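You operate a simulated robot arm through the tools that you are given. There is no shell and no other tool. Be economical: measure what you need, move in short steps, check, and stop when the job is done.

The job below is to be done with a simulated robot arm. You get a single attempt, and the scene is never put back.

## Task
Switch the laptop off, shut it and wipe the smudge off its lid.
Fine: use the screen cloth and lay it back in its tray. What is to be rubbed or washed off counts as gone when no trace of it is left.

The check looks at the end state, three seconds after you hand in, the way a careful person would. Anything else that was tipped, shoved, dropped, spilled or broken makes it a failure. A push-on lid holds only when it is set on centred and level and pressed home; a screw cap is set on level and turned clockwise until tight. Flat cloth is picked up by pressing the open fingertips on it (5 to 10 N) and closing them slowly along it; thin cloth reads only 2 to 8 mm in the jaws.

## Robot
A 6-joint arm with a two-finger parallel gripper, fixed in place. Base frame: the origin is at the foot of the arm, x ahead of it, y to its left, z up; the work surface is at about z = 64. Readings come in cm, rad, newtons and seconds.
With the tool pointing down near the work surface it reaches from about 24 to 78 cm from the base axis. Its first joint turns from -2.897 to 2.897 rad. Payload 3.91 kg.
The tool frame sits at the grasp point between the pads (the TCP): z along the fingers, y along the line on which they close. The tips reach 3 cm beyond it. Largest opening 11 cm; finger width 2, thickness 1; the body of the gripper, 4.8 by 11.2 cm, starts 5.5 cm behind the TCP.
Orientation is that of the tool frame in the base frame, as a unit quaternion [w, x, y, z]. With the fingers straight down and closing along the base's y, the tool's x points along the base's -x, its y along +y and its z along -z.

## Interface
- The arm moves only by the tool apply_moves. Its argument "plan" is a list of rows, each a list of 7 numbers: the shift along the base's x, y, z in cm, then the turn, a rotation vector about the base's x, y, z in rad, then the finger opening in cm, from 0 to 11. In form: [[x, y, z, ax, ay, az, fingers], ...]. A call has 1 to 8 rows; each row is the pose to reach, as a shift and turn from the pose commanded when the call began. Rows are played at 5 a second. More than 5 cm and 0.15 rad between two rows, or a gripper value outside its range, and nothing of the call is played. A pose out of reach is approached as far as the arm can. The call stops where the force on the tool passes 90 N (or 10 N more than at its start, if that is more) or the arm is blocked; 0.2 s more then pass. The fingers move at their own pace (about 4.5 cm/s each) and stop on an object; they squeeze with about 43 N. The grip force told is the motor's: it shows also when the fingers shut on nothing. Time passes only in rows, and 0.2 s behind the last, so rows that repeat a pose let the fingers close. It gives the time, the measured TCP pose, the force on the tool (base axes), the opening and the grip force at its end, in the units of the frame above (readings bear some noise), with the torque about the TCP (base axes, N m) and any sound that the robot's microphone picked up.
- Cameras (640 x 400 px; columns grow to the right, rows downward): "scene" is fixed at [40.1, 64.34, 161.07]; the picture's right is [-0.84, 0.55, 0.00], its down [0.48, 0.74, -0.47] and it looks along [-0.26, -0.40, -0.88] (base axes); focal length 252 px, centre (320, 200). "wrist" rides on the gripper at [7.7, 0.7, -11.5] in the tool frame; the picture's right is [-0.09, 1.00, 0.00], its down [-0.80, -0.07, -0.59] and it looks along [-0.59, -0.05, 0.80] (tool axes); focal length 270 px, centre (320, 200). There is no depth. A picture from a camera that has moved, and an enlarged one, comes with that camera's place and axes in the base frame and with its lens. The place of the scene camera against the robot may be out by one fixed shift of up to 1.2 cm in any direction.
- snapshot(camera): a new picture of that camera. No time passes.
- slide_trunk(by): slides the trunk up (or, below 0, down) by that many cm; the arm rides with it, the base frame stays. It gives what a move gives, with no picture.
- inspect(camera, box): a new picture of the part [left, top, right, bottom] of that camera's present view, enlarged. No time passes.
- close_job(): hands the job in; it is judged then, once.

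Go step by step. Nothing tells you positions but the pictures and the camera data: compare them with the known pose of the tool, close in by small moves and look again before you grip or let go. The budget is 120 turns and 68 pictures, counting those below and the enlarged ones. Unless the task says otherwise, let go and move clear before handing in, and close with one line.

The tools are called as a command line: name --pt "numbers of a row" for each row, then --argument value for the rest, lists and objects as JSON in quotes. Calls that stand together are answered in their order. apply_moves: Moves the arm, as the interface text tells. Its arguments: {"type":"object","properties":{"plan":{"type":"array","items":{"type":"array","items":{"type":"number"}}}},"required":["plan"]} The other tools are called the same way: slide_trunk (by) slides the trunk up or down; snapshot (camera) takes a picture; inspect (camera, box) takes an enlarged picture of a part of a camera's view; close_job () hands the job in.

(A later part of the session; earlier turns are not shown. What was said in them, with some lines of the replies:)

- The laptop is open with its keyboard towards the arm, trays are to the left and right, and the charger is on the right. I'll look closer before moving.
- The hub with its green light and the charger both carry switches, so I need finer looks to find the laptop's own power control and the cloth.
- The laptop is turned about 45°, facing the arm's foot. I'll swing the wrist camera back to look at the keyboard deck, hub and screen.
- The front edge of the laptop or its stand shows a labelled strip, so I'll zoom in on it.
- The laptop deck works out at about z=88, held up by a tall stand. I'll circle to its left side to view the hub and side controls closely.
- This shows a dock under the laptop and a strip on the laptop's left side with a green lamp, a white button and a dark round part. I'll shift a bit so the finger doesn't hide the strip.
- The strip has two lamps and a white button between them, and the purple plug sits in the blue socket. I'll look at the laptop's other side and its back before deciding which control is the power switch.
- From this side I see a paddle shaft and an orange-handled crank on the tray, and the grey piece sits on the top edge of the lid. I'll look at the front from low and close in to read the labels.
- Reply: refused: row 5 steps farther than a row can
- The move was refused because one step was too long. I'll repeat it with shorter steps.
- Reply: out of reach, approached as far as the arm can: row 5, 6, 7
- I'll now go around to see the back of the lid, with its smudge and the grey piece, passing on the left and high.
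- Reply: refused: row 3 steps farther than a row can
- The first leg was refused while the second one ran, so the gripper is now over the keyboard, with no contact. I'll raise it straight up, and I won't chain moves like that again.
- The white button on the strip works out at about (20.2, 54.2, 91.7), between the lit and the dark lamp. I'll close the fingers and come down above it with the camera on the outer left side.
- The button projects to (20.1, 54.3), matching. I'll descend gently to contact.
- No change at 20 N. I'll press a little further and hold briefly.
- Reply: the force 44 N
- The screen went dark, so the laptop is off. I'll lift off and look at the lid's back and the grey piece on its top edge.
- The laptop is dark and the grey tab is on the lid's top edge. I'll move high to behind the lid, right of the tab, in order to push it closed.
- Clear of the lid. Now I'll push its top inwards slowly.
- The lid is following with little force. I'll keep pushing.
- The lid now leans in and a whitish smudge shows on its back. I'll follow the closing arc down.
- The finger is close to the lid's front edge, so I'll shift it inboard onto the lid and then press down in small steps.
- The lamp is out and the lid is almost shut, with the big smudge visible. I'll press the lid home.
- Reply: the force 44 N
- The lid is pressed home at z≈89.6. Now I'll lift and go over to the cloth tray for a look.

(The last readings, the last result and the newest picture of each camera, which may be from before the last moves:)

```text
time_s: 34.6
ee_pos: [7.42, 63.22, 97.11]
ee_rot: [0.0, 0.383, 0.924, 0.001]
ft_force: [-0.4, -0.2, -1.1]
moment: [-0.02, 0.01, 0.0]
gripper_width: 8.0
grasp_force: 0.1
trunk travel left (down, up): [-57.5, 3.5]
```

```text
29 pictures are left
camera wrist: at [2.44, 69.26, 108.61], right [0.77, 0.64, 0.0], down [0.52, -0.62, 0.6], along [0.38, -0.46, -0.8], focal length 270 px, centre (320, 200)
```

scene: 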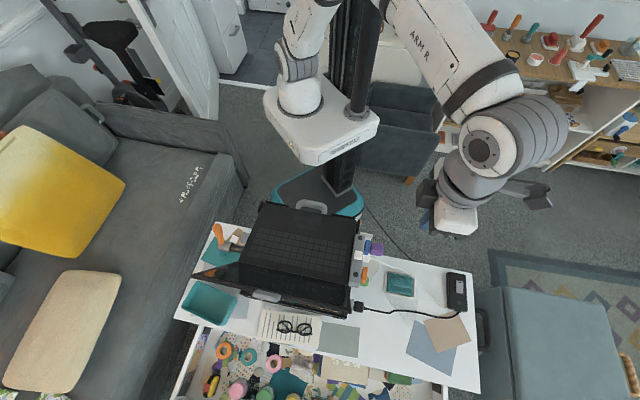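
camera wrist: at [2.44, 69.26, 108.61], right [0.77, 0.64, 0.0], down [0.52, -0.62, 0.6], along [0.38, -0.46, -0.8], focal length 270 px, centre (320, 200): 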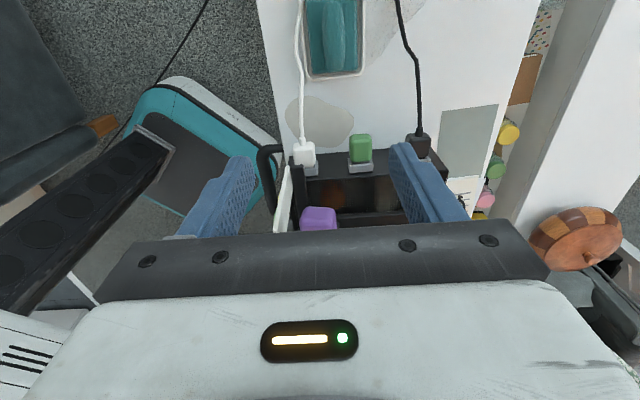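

apply_moves --pt "-1 2.5 -2 0 0 0 8" --pt "-2 5 -5 0 0 0 8" --pt "-3 7 -9 0 0 0 8"

snapshot --camera "wrist"

inspect --camera "wrist" --box '[256, 20, 416, 120]'

```text
time_s: 35.4
ee_pos: [4.6, 70.1, 87.95]
ee_rot: [0.0, 0.381, 0.924, 0.0]
ft_force: [-0.3, 0.3, -0.1]
moment: [0.0, 0.0, 0.0]
gripper_width: 8.01
grasp_force: 0.1
trunk travel left (down, up): [-57.5, 3.5]
```

```text
28 pictures are left
camera wrist: at [-0.34, 76.1, 99.56], right [0.77, 0.64, 0.0], down [0.52, -0.62, 0.59], along [0.38, -0.46, -0.8], focal length 270 px, centre (320, 200)
```

wrist: 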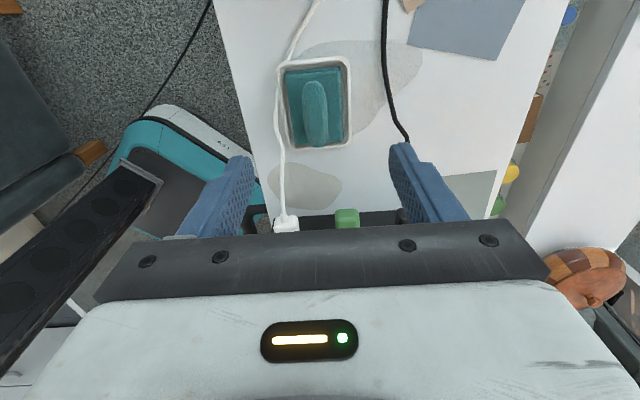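

```text
4.00 times, centred on (336, 70) of wrist
camera zoom: at [-0.34, 76.1, 99.56], right [0.77, 0.64, 0.0], down [0.52, -0.62, 0.59], along [0.38, -0.46, -0.8], focal length 1081 px, centre (256, 720)
```

zoom: 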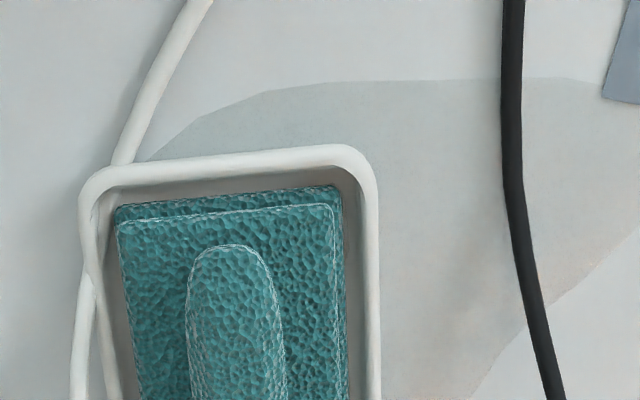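

The cloth is a folded pad with a raised ridge, which suits pinching across. I'll come down above it, half open.

apply_moves --pt "0.8 -1.4 -3 0 0 0 5.2" --pt "1.7 -2.9 -6 0 0 0 5.2" --pt "1.7 -2.9 -10 0 0 0 5.2" --pt "1.7 -2.9 -13.5 0 0 0 5.2"

snapshot --camera "wrist"

```text
time_s: 36.4
ee_pos: [6.25, 67.23, 74.59]
ee_rot: [0.0, 0.383, 0.924, 0.0]
ft_force: [-0.1, 0.3, -0.5]
moment: [-0.04, -0.01, -0.01]
gripper_width: 5.2
grasp_force: 0.1
trunk travel left (down, up): [-57.5, 3.5]
```

```text
26 pictures are left
camera wrist: at [1.27, 73.25, 86.23], right [0.77, 0.64, 0.0], down [0.52, -0.62, 0.59], along [0.38, -0.46, -0.8], focal length 270 px, centre (320, 200)
```

wrist: 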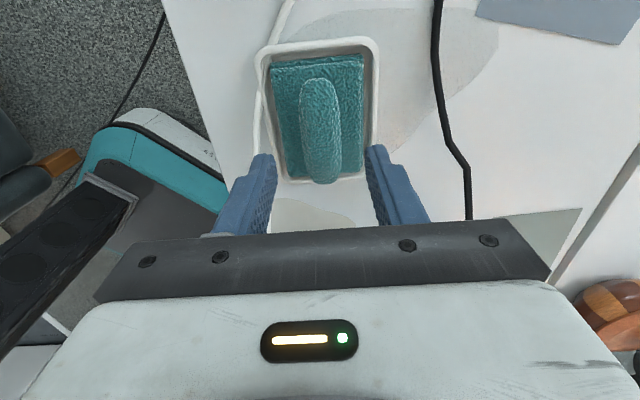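

apply_moves --pt "0 0 -2 0 0 0 4.4" --pt "0 0 -4 0 0 0 4.4" --pt "0 0 -5 0 0 0 4.4"

snapshot --camera "wrist"

```text
time_s: 37.2
ee_pos: [6.25, 67.22, 69.59]
ee_rot: [0.0, 0.383, 0.924, 0.0]
ft_force: [-0.5, 0.2, -0.1]
moment: [0.0, 0.01, -0.01]
gripper_width: 4.4
grasp_force: 0.0
trunk travel left (down, up): [-57.5, 3.5]
```

```text
25 pictures are left
camera wrist: at [1.29, 73.15, 81.27], right [0.77, 0.64, 0.0], down [0.52, -0.62, 0.59], along [0.38, -0.46, -0.8], focal length 270 px, centre (320, 200)
```

wrist: 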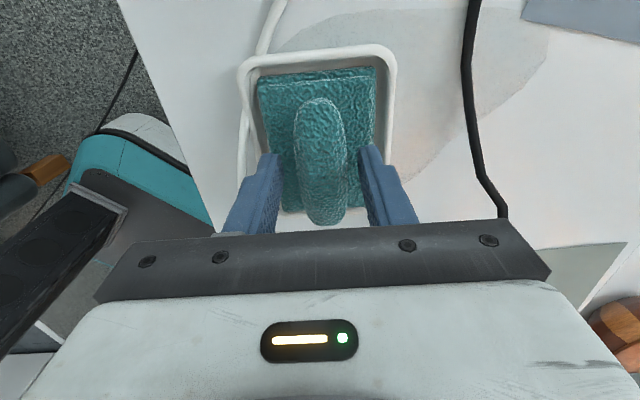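

The fingers straddle the ridge. I'll lower to a light contact.

apply_moves --pt "0 0 -0.3 0 0 0 4.4" --pt "0 0 -0.6 0 0 0 4.4"

```text
time_s: 37.8
ee_pos: [6.18, 67.15, 69.1]
ee_rot: [-0.001, 0.382, 0.924, 0.0]
ft_force: [-0.4, 0.7, 0.0]
moment: [-0.01, 0.02, 0.0]
gripper_width: 4.4
grasp_force: 0.0
trunk travel left (down, up): [-57.5, 3.5]
```

apply_moves --pt "0 0 -0.25 0 0 0 4.4" --pt "0 0 -0.5 0 0 0 4.4"

```text
time_s: 38.4
ee_pos: [6.16, 67.08, 69.04]
ee_rot: [-0.001, 0.382, 0.924, 0.002]
ft_force: [-0.3, -8.0, 27.9]
moment: [-0.42, 0.13, -0.01]
gripper_width: 4.42
grasp_force: 0.0
trunk travel left (down, up): [-57.5, 3.5]
```

Contact, though a bit firm. I'll ease up and close slowly on the ridge.

apply_moves --pt "0 0 0.35 0 0 0 4.0" --pt "0 0 0.35 0 0 0 3.2" --pt "0 0 0.35 0 0 0 2.4" --pt "0 0 0.35 0 0 0 1.6" --pt "0 0 0.35 0 0 0 0.8" --pt "0 0 0.35 0 0 0 0" --pt "0 0 0.35 0 0 0 0"

snapshot --camera "wrist"

```text
time_s: 40.0
ee_pos: [6.28, 67.18, 68.92]
ee_rot: [0.0, 0.383, 0.924, 0.002]
ft_force: [5.4, 6.1, 20.2]
moment: [0.05, -0.08, -0.01]
gripper_width: 2.72
grasp_force: 43.6
trunk travel left (down, up): [-57.5, 3.5]
```

```text
24 pictures are left
camera wrist: at [1.33, 73.17, 80.55], right [0.77, 0.64, 0.0], down [0.52, -0.62, 0.59], along [0.38, -0.45, -0.81], focal length 270 px, centre (320, 200)
```

wrist: 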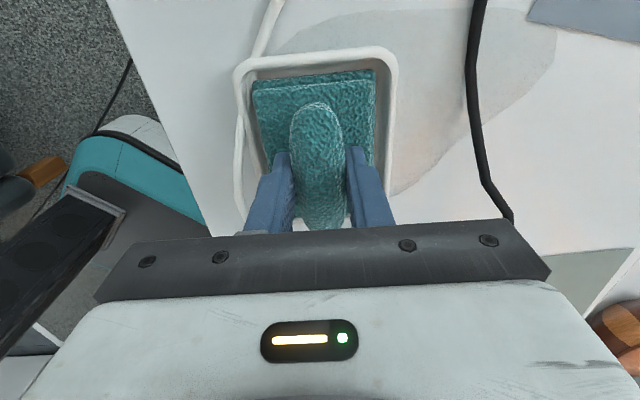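

The ridge is gripped at 2.7 cm. I'll lift straight up and check.

apply_moves --pt "0 0 1 0 0 0 0" --pt "0 0 3 0 0 0 0" --pt "0 0 7 0 0 0 0" --pt "0 0 12 0 0 0 0" --pt "0 0 17 0 0 0 0" --pt "0 0 22 0 0 0 0" --pt "0 0 27 0 0 0 0" --pt "0 0 31 0 0 0 0"

snapshot --camera "wrist"

inspect --camera "scene" --box '[190, 180, 446, 340]'

```text
time_s: 41.8
ee_pos: [6.06, 66.97, 99.9]
ee_rot: [-0.001, 0.383, 0.924, 0.0]
ft_force: [-0.5, -0.3, -0.4]
moment: [-0.01, 0.02, 0.0]
gripper_width: 2.69
grasp_force: 42.9
trunk travel left (down, up): [-57.5, 3.5]
```

```text
23 pictures are left
camera wrist: at [1.1, 73.08, 111.47], right [0.77, 0.64, 0.0], down [0.52, -0.62, 0.59], along [0.38, -0.46, -0.8], focal length 270 px, centre (320, 200)
```

wrist: 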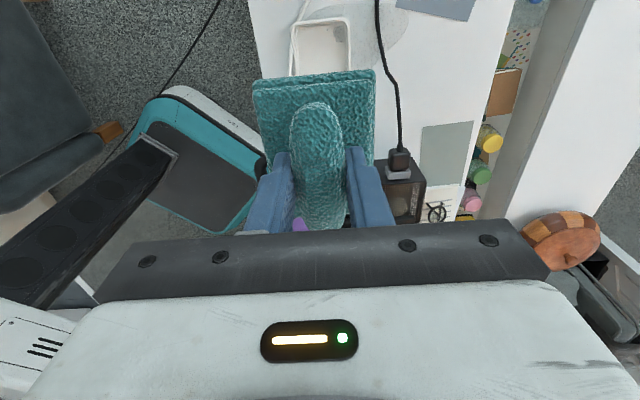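

```text
2.50 times, centred on (318, 260) of scene
camera zoom: at [40.1, 64.34, 161.07], right [-0.84, 0.55, 0.0], down [0.48, 0.74, -0.47], along [-0.26, -0.4, -0.88], focal length 631 px, centre (325, 50)
```

zoom: 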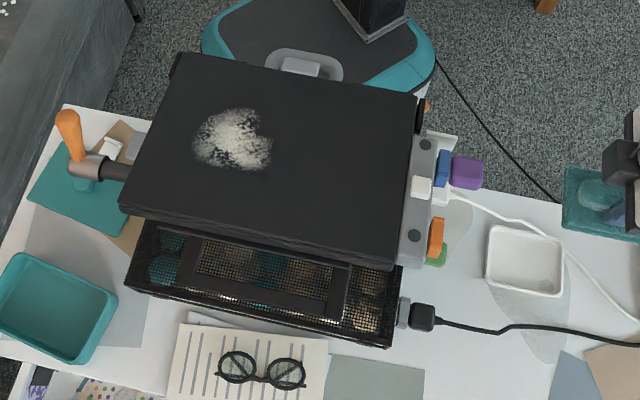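

The cloth is held level and the tray stayed put. The smudge spans roughly u 45–55 cm outward and v −5 to 6 cm across on the lid; I'll carry the cloth over it.

apply_moves --pt "0 0 4 0 0 0 0" --pt "3.3 -3.5 5 0 0 0 0" --pt "6.6 -7 5 0 0 0 0" --pt "9.9 -10.5 5 0 0 0 0" --pt "13.2 -14 5 0 0 0 0" --pt "16.5 -17.5 5 0 0 0 0" --pt "19.8 -21 5 0 0 0 0" --pt "23.1 -24.5 5 0 0 0 0"

snapshot --camera "wrist"

```text
time_s: 43.6
ee_pos: [29.5, 42.43, 104.87]
ee_rot: [0.0, 0.383, 0.924, 0.0]
ft_force: [-0.1, -0.2, -0.4]
moment: [0.03, 0.02, -0.01]
gripper_width: 2.72
grasp_force: 43.3
trunk travel left (down, up): [-57.5, 3.5]
```

```text
21 pictures are left
camera wrist: at [24.49, 48.45, 116.51], right [0.77, 0.64, 0.0], down [0.52, -0.62, 0.59], along [0.38, -0.46, -0.8], focal length 270 px, centre (320, 200)
```

wrist: 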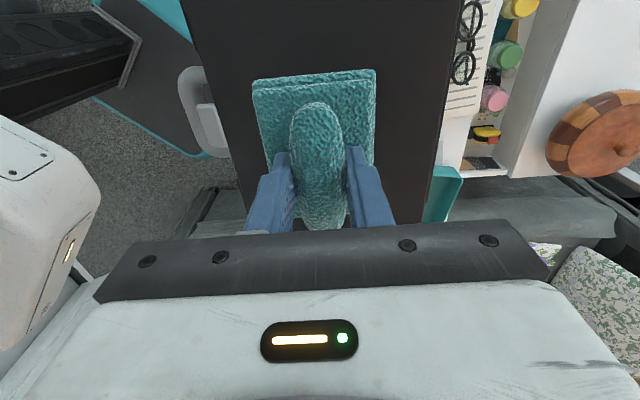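

apply_moves --pt "1.6 -2.8 -3 0 0 0 0" --pt "1.6 -2.8 -6 0 0 0 0" --pt "1.6 -2.8 -8.5 0 0 0 0" --pt "1.6 -2.8 -9.7 0 0 0 0" --pt "1.6 -2.8 -10.3 0 0 0 0"

```text
time_s: 45.0
ee_pos: [30.92, 39.94, 95.61]
ee_rot: [0.003, 0.383, 0.924, 0.011]
ft_force: [-12.3, -21.7, 54.4]
moment: [0.25, -1.02, -0.27]
gripper_width: 2.72
grasp_force: 43.0
trunk travel left (down, up): [-57.5, 3.5]
stopped in row 5: the force on the tool passed its limit at 92 N (the readings are from after the stop); the commanded pose is now the measured one
```

Contact came higher than expected because the pad is thicker. I'll ease off to a light pressure.

apply_moves --pt "0 0 0.2 0 0 0 0" --pt "0 0 0.3 0 0 0 0"

snapshot --camera "wrist"

```text
time_s: 45.6
ee_pos: [30.99, 39.98, 95.65]
ee_rot: [0.003, 0.382, 0.924, 0.01]
ft_force: [-12.0, -17.6, 49.0]
moment: [0.47, -0.68, -0.12]
gripper_width: 2.75
grasp_force: 42.6
trunk travel left (down, up): [-57.5, 3.5]
```

```text
20 pictures are left
camera wrist: at [25.89, 45.8, 107.32], right [0.77, 0.64, 0.02], down [0.51, -0.63, 0.59], along [0.39, -0.44, -0.81], focal length 270 px, centre (320, 200)
```

wrist: 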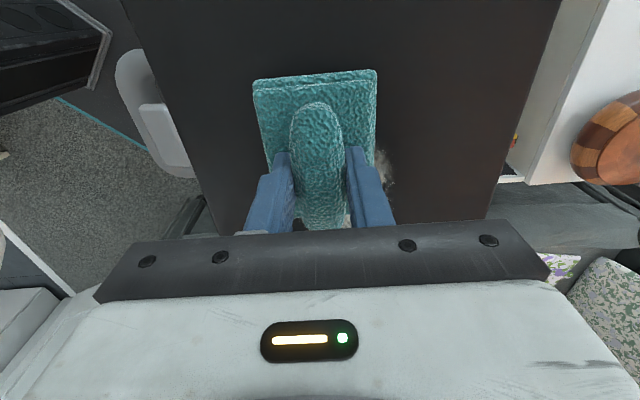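

apply_moves --pt "0 0 0.5 -0.008 0.007 0 0" --pt "0 0 0.8 -0.016 0.013 0 0"

```text
time_s: 46.2
ee_pos: [31.25, 40.32, 96.03]
ee_rot: [-0.002, 0.382, 0.924, -0.003]
ft_force: [0.1, 0.1, -0.9]
moment: [-0.03, -0.02, 0.01]
gripper_width: 2.71
grasp_force: 43.0
trunk travel left (down, up): [-57.5, 3.5]
```

apply_moves --pt "0 0 0 0 0 0 0" --pt "0 0 0 0 0 0 0"

```text
time_s: 46.8
ee_pos: [31.32, 40.29, 96.26]
ee_rot: [-0.002, 0.383, 0.924, -0.003]
ft_force: [0.2, 0.3, 0.2]
moment: [0.01, 0.01, -0.04]
gripper_width: 2.71
grasp_force: 43.0
trunk travel left (down, up): [-57.5, 3.5]
```

apply_moves --pt "0 0 -0.2 0 0 0 0" --pt "0 0 -0.4 0 0 0 0" --pt "0 0 -0.4 0 0 0 0"

```text
time_s: 47.6
ee_pos: [31.23, 40.26, 95.97]
ee_rot: [-0.002, 0.383, 0.924, -0.001]
ft_force: [-1.6, -0.7, 15.0]
moment: [0.47, -0.09, 0.08]
gripper_width: 2.7
grasp_force: 43.1
trunk travel left (down, up): [-57.5, 3.5]
```

15 N now. First wiping stroke across the smudge.

apply_moves --pt "1.3 -1.3 0 0 0 0 0" --pt "2.6 -2.6 0 0 0 0 0" --pt "3.9 -3.9 0 0 0 0 0" --pt "5.2 -5.2 0 0 0 0 0" --pt "6.5 -6.5 0 0 0 0 0" --pt "7.6 -7.6 0 0 0 0 0"

inspect --camera "scene" --box '[220, 180, 412, 300]'

```text
time_s: 49.0
ee_pos: [38.71, 32.57, 95.79]
ee_rot: [-0.001, 0.382, 0.924, -0.002]
ft_force: [-8.3, 1.0, 23.9]
moment: [0.72, -0.08, 0.28]
gripper_width: 2.67
grasp_force: 42.9
trunk travel left (down, up): [-57.5, 3.5]
```

```text
3.33 times, centred on (316, 240) of scene
camera zoom: at [40.1, 64.34, 161.07], right [-0.84, 0.55, 0.0], down [0.48, 0.74, -0.47], along [-0.26, -0.4, -0.88], focal length 842 px, centre (333, 67)
```

zoom: 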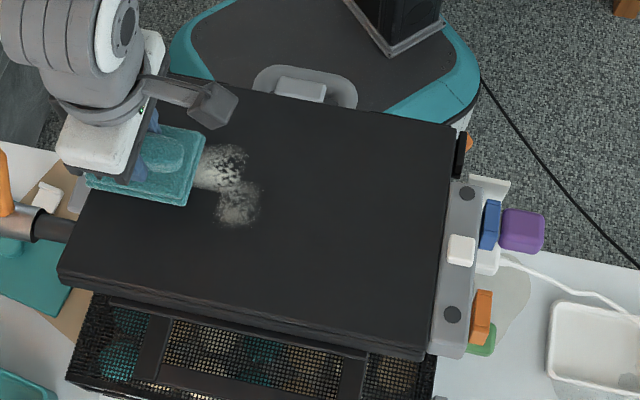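

Part of the smudge has faded, but it needs repeated passes over shifted lanes. I'll stroke back.

apply_moves --pt "1.1 1.1 0.1 0 0 0 0" --pt "-0.3 2.5 0.1 0 0 0 0" --pt "-1.7 3.9 0.1 0 0 0 0" --pt "-3.1 5.3 0.1 0 0 0 0" --pt "-4.5 6.7 0.1 0 0 0 0" --pt "-5.9 8.1 0.1 0 0 0 0" --pt "-7.3 9.5 0.1 0 0 0 0" --pt "-5.9 10.9 0.1 0 0 0 0"

inspect --camera "scene" --box '[220, 180, 412, 300]'

```text
time_s: 50.8
ee_pos: [32.39, 43.27, 96.31]
ee_rot: [-0.002, 0.381, 0.925, -0.001]
ft_force: [-23.6, -18.8, 46.2]
moment: [0.45, 0.05, 0.19]
gripper_width: 2.71
grasp_force: 43.1
trunk travel left (down, up): [-57.5, 3.5]
```

```text
3.33 times, centred on (316, 240) of scene
camera zoom: at [40.1, 64.34, 161.07], right [-0.84, 0.55, 0.0], down [0.48, 0.74, -0.47], along [-0.26, -0.4, -0.88], focal length 842 px, centre (333, 67)
```

zoom: 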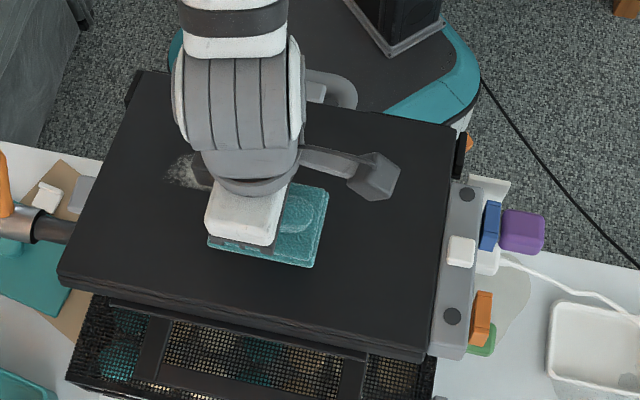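

The remaining smear is at the inner left side, and the surface rises slightly outward. I'll move inward to u≈48 and ease the pressure.

apply_moves --pt "-1 -1.7 0 0 0 0 0" --pt "-1.9 -3.4 -0.1 0 0 0 0" --pt "-2.7 -5.1 -0.3 0 0 0 0"

```text
time_s: 51.6
ee_pos: [30.12, 38.38, 95.46]
ee_rot: [-0.001, 0.383, 0.924, -0.003]
ft_force: [0.0, -1.4, 19.7]
moment: [0.68, -0.25, 0.0]
gripper_width: 2.73
grasp_force: 43.0
trunk travel left (down, up): [-57.5, 3.5]
```

apply_moves --pt "1.3 -1.3 0 0 0 0 0" --pt "2.6 -2.6 0 0 0 0 0" --pt "3.9 -3.9 0 0 0 0 0" --pt "5.2 -5.2 0 0 0 0 0" --pt "6.5 -6.5 0 0 0 0 0" --pt "7.6 -7.6 0 0 0 0 0" --pt "6.3 -6.3 0 0 0 0 0" --pt "5 -5 0 0 0 0 0"

apply_moves --pt "-1.3 1.3 0 0 0 0 0" --pt "-2.6 2.6 0 0 0 0 0" --pt "-3.9 3.9 0 0 0 0 0" --pt "-5.2 5.2 0 0 0 0 0" --pt "-6.5 6.5 0 0 0 0 0" --pt "-8.5 8.5 0 0 0 0 0"

inspect --camera "scene" --box '[220, 180, 412, 300]'

```text
time_s: 53.4
ee_pos: [35.25, 33.53, 95.51]
ee_rot: [-0.001, 0.382, 0.924, -0.002]
ft_force: [0.0, -3.7, 7.6]
moment: [0.04, -0.28, -0.08]
gripper_width: 2.69
grasp_force: 43.2
trunk travel left (down, up): [-57.5, 3.5]
```

```text
time_s: 54.8
ee_pos: [26.73, 41.96, 95.62]
ee_rot: [-0.001, 0.383, 0.924, -0.003]
ft_force: [-1.2, -0.4, 2.4]
moment: [0.12, 0.02, 0.07]
gripper_width: 2.71
grasp_force: 43.3
trunk travel left (down, up): [-57.5, 3.5]
```

```text
3.33 times, centred on (316, 240) of scene
camera zoom: at [40.1, 64.34, 161.07], right [-0.84, 0.55, 0.0], down [0.48, 0.74, -0.47], along [-0.26, -0.4, -0.88], focal length 842 px, centre (333, 67)
```

zoom: 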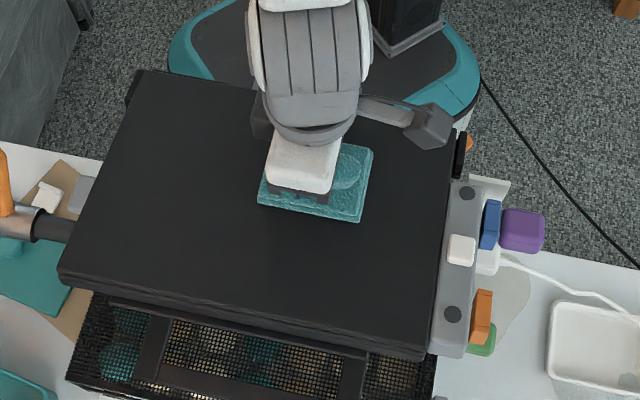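

The lid looks clean. I'll check the area enlarged before lifting off.

inspect --camera "scene" --box '[252, 210, 316, 250]'

```text
10.00 times, centred on (284, 230) of scene
camera zoom: at [40.1, 64.34, 161.07], right [-0.84, 0.55, 0.0], down [0.48, 0.74, -0.47], along [-0.26, -0.4, -0.88], focal length 2525 px, centre (680, -100)
```

zoom: 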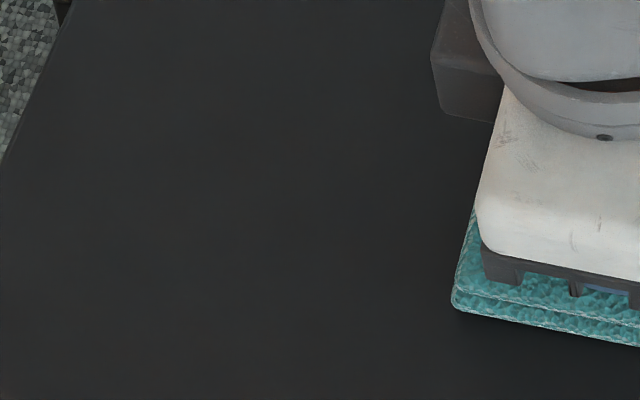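

No trace visible. I'll lift and carry the cloth back over its tray.

apply_moves --pt "0 0 4 0 0 0 0" --pt "-1.5 2 8 0 0 0 0" --pt "-4.5 5.5 9.5 0 0 0 0" --pt "-7.5 9 9.5 0 0 0 0" --pt "-10.5 12.5 9.5 0 0 0 0" --pt "-13.5 16 9.5 0 0 0 0" --pt "-16.5 19.5 9.5 0 0 0 0" --pt "-19.5 23 9.5 0 0 0 0"

inspect --camera "scene" --box '[220, 190, 380, 290]'

```text
time_s: 56.6
ee_pos: [6.93, 64.96, 105.03]
ee_rot: [-0.002, 0.382, 0.924, -0.004]
ft_force: [-0.2, 0.1, -0.5]
moment: [-0.02, -0.03, -0.01]
gripper_width: 2.67
grasp_force: 42.8
trunk travel left (down, up): [-57.5, 3.5]
```

```text
4.00 times, centred on (300, 240) of scene
camera zoom: at [40.1, 64.34, 161.07], right [-0.84, 0.55, 0.0], down [0.48, 0.74, -0.47], along [-0.26, -0.4, -0.88], focal length 1010 px, centre (400, 40)
```

zoom: 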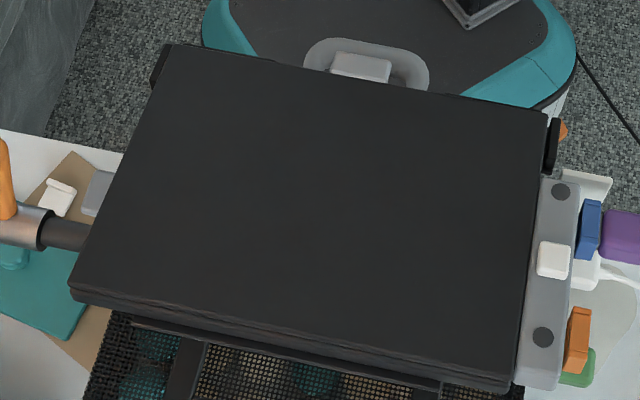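

The lid is clean and shut. Now I'll descend towards the tray.

apply_moves --pt "-0.3 1 -4 0.003 -0.003 0 0" --pt "-0.65 2.2 -8 0.006 -0.007 0 0" --pt "-0.65 2.2 -12.5 0.006 -0.007 0 0" --pt "-0.65 2.2 -17 0.006 -0.007 0 0" --pt "-0.65 2.2 -21 0.006 -0.007 0 0" --pt "-0.65 2.2 -25 0.006 -0.007 0 0" --pt "-0.65 2.2 -28 0.006 -0.007 0 0"

snapshot --camera "wrist"

inspect --camera "scene" --box '[360, 250, 440, 300]'

```text
time_s: 58.2
ee_pos: [6.82, 67.17, 77.21]
ee_rot: [0.001, 0.383, 0.924, 0.001]
ft_force: [-0.6, -0.4, -0.9]
moment: [-0.05, -0.03, 0.0]
gripper_width: 2.7
grasp_force: 42.9
trunk travel left (down, up): [-57.5, 3.5]
```

```text
14 pictures are left
camera wrist: at [1.74, 73.15, 88.75], right [0.77, 0.64, 0.0], down [0.51, -0.62, 0.59], along [0.38, -0.45, -0.8], focal length 270 px, centre (320, 200)
```

wrist: 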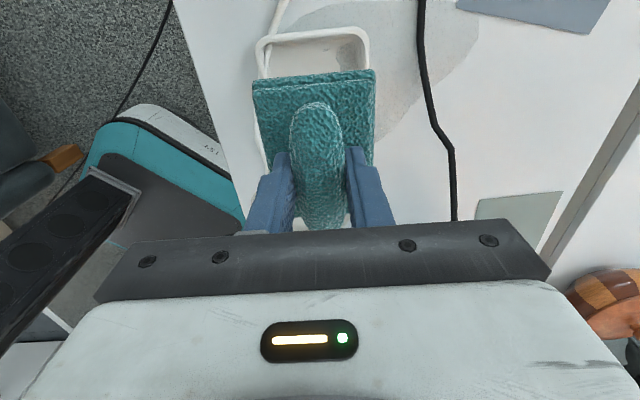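

```text
8.00 times, centred on (400, 275) of scene
camera zoom: at [40.1, 64.34, 161.07], right [-0.84, 0.55, 0.0], down [0.48, 0.74, -0.47], along [-0.26, -0.4, -0.88], focal length 2020 px, centre (-320, -400)
```

zoom: 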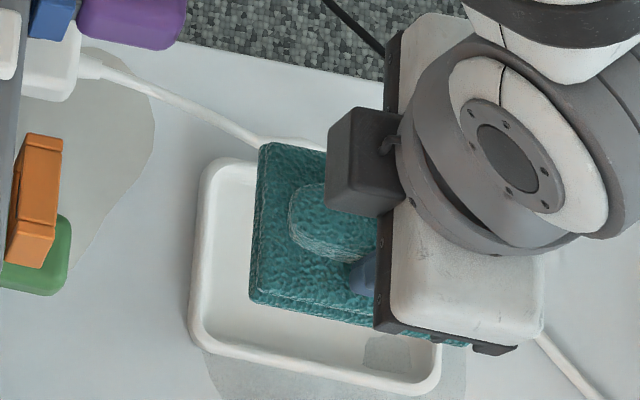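

apply_moves --pt "-0.3 0 -1.5 0 0 0 0" --pt "-0.55 0 -3 0 0 0 0" --pt "-0.55 0 -5 0 0 0 0" --pt "-0.55 0 -6.2 0 0 0 0"

snapshot --camera "wrist"

```text
time_s: 59.2
ee_pos: [6.09, 67.45, 70.94]
ee_rot: [0.001, 0.383, 0.924, 0.001]
ft_force: [-0.6, 0.4, -1.0]
moment: [-0.01, -0.04, 0.0]
gripper_width: 2.7
grasp_force: 43.6
trunk travel left (down, up): [-57.5, 3.5]
```

```text
12 pictures are left
camera wrist: at [1.08, 73.29, 82.58], right [0.77, 0.64, 0.0], down [0.51, -0.62, 0.59], along [0.38, -0.45, -0.8], focal length 270 px, centre (320, 200)
```

wrist: 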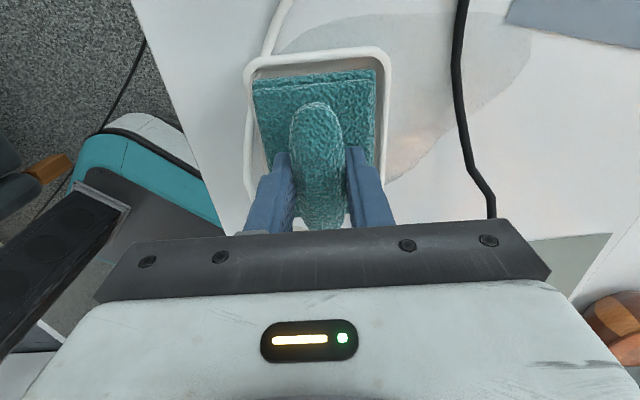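

It is lined up with the tray. Last small descent.

apply_moves --pt "0.15 -0.2 -0.6 0 0 0 0" --pt "0.15 -0.2 -1.1 0 0 0 0" --pt "0.15 -0.2 -1.4 0 0 0 0"

```text
time_s: 60.0
ee_pos: [6.2, 67.01, 69.5]
ee_rot: [0.001, 0.382, 0.924, 0.001]
ft_force: [1.2, 0.0, -1.5]
moment: [0.02, -0.01, -0.02]
gripper_width: 2.72
grasp_force: 43.0
trunk travel left (down, up): [-57.5, 3.5]
```

apply_moves --pt "0 0.1 -0.25 0 0 0 0" --pt "0 0.1 -0.5 0 0 0 0"

```text
time_s: 60.6
ee_pos: [6.1, 67.07, 68.97]
ee_rot: [0.0, 0.383, 0.924, 0.001]
ft_force: [0.2, -0.1, -0.5]
moment: [0.0, 0.01, 0.01]
gripper_width: 2.72
grasp_force: 42.7
trunk travel left (down, up): [-57.5, 3.5]
```

It is at the gripping height. I'll release and lift clear.

apply_moves --pt "0 0 0 0 0 0 3.2" --pt "0 0 0 0 0 0 4.3" --pt "0 0 0 0 0 0 4.3" --pt "0 0 1.5 0 0 0 4.3" --pt "0 0 4 0 0 0 4.3" --pt "0 0 8 0 0 0 4.3" --pt "0 0 12.5 0 0 0 4.3" --pt "0 0 17 0 0 0 4.3"

snapshot --camera "wrist"

```text
time_s: 62.4
ee_pos: [6.37, 67.19, 86.03]
ee_rot: [0.001, 0.382, 0.924, 0.002]
ft_force: [-0.8, -0.9, 0.5]
moment: [0.02, 0.0, 0.03]
gripper_width: 4.31
grasp_force: 0.0
trunk travel left (down, up): [-57.5, 3.5]
```

```text
11 pictures are left
camera wrist: at [1.36, 73.17, 97.6], right [0.77, 0.64, 0.0], down [0.52, -0.62, 0.59], along [0.38, -0.45, -0.8], focal length 270 px, centre (320, 200)
```

wrist: 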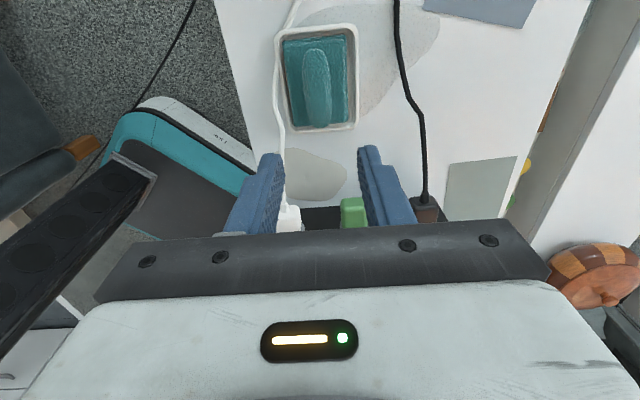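

The cloth lies in its tray. I'll take one close wrist look at the lid for any faint traces.

apply_moves --pt "0 0 5 0 0 0 4.3" --pt "0 0 10 0 0 0 4.3" --pt "0 0 15 0 0 0 4.3" --pt "2 -2 19 0 0 0 4.3" --pt "5 -5 21 0 0 0 4.3" --pt "8 -8.5 22 0 0 0 4.3" --pt "11 -12 22 0 0 0 4.3" --pt "14 -15.5 22 0 0 0 4.3"

apply_moves --pt "3 -3.5 0 0 0 0 4.3" --pt "6 -7 0 0 0 0 4.3" --pt "9 -10.5 0 0 0 0 4.3" --pt "12 -14 0 0 0 0 4.3"

inspect --camera "wrist" --box '[140, 0, 540, 230]'

snapshot --camera "scene"

```text
time_s: 64.2
ee_pos: [20.2, 51.42, 108.11]
ee_rot: [0.001, 0.383, 0.924, 0.001]
ft_force: [0.4, -0.8, -0.7]
moment: [0.04, -0.01, 0.02]
gripper_width: 4.3
grasp_force: 0.1
trunk travel left (down, up): [-57.5, 3.5]
```

```text
time_s: 65.2
ee_pos: [32.01, 37.55, 108.16]
ee_rot: [0.002, 0.382, 0.924, 0.001]
ft_force: [-0.1, -0.8, 0.6]
moment: [0.01, 0.05, -0.01]
gripper_width: 4.3
grasp_force: 0.1
trunk travel left (down, up): [-57.5, 3.5]
```

```text
1.60 times, centred on (340, 115) of wrist
camera zoom: at [27.13, 43.5, 119.75], right [0.77, 0.64, 0.0], down [0.52, -0.62, 0.59], along [0.38, -0.45, -0.8], focal length 432 px, centre (288, 336)
```

zoom: 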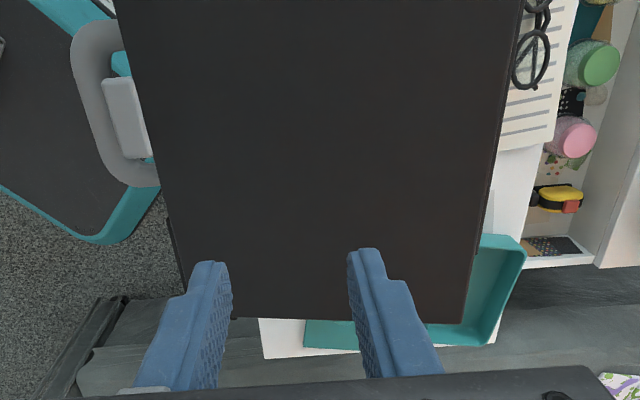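

```text
9 pictures are left
```

scene: 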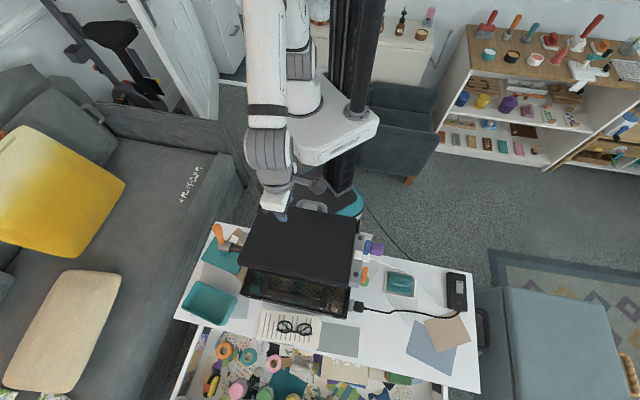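

The lid is spotless and nothing else seems disturbed. I'll rise clear and check that the lid is flush.

apply_moves --pt "-1 1 4 0 0 0 4.3" --pt "-3 4 7 0 0 0 4.3" --pt "-5 7 10 0 0 0 4.3" --pt "-8 10 12 0 0 0 4.3" --pt "-11 13 14 0 0 0 4.3" --pt "-14 16 15 0 0 0 4.3" --pt "-17 19 15 0 0 0 4.3"

inspect --camera "scene" --box '[230, 195, 390, 295]'

inspect --camera "scene" --box '[320, 220, 480, 320]'

inspect --camera "wrist" --box '[160, 0, 560, 230]'

```text
time_s: 66.8
ee_pos: [14.75, 56.68, 123.01]
ee_rot: [0.001, 0.383, 0.924, 0.002]
ft_force: [0.0, 0.2, 0.3]
moment: [0.02, -0.03, 0.01]
gripper_width: 4.28
grasp_force: 0.0
trunk travel left (down, up): [-57.5, 3.5]
```

```text
4.00 times, centred on (310, 245) of scene
camera zoom: at [40.1, 64.34, 161.07], right [-0.84, 0.55, 0.0], down [0.48, 0.74, -0.47], along [-0.26, -0.4, -0.88], focal length 1010 px, centre (360, 20)
```

zoom: 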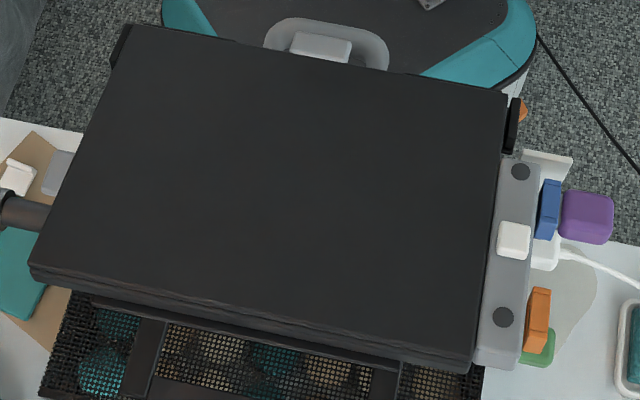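

```text
4.00 times, centred on (400, 270) of scene
camera zoom: at [40.1, 64.34, 161.07], right [-0.84, 0.55, 0.0], down [0.48, 0.74, -0.47], along [-0.26, -0.4, -0.88], focal length 1010 px, centre (0, -80)
```

zoom: 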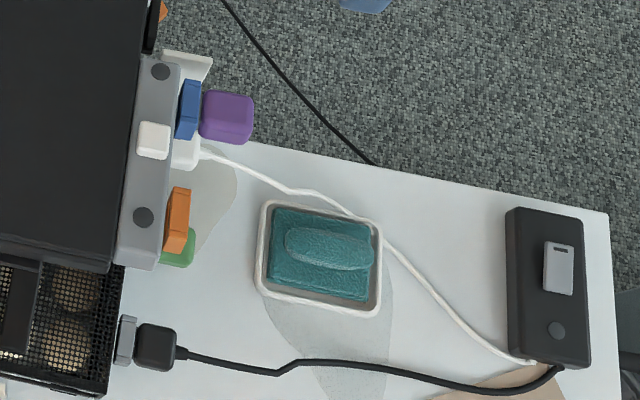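

```text
1.60 times, centred on (360, 115) of wrist
camera zoom: at [9.88, 62.7, 134.64], right [0.77, 0.64, 0.0], down [0.51, -0.62, 0.6], along [0.38, -0.46, -0.8], focal length 432 px, centre (256, 336)
```

zoom: 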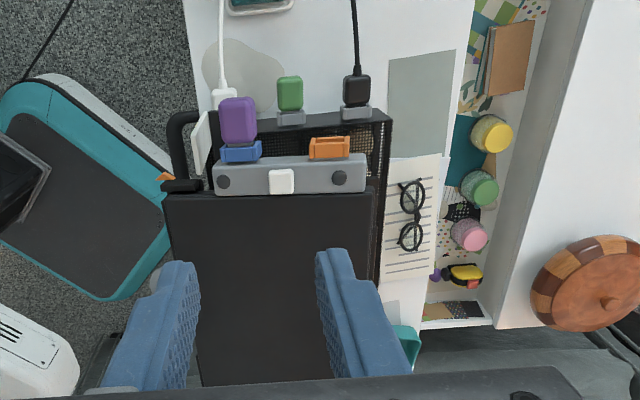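

The laptop is off and shut flush, the lid is clean, the cloth is back in its tray, and the arm is clear.

close_job

```text
The job is handed in.
```

The laptop is switched off and shut, its lid shows no trace of the smudge, and the screen cloth is back in its tray; nothing else looks moved.
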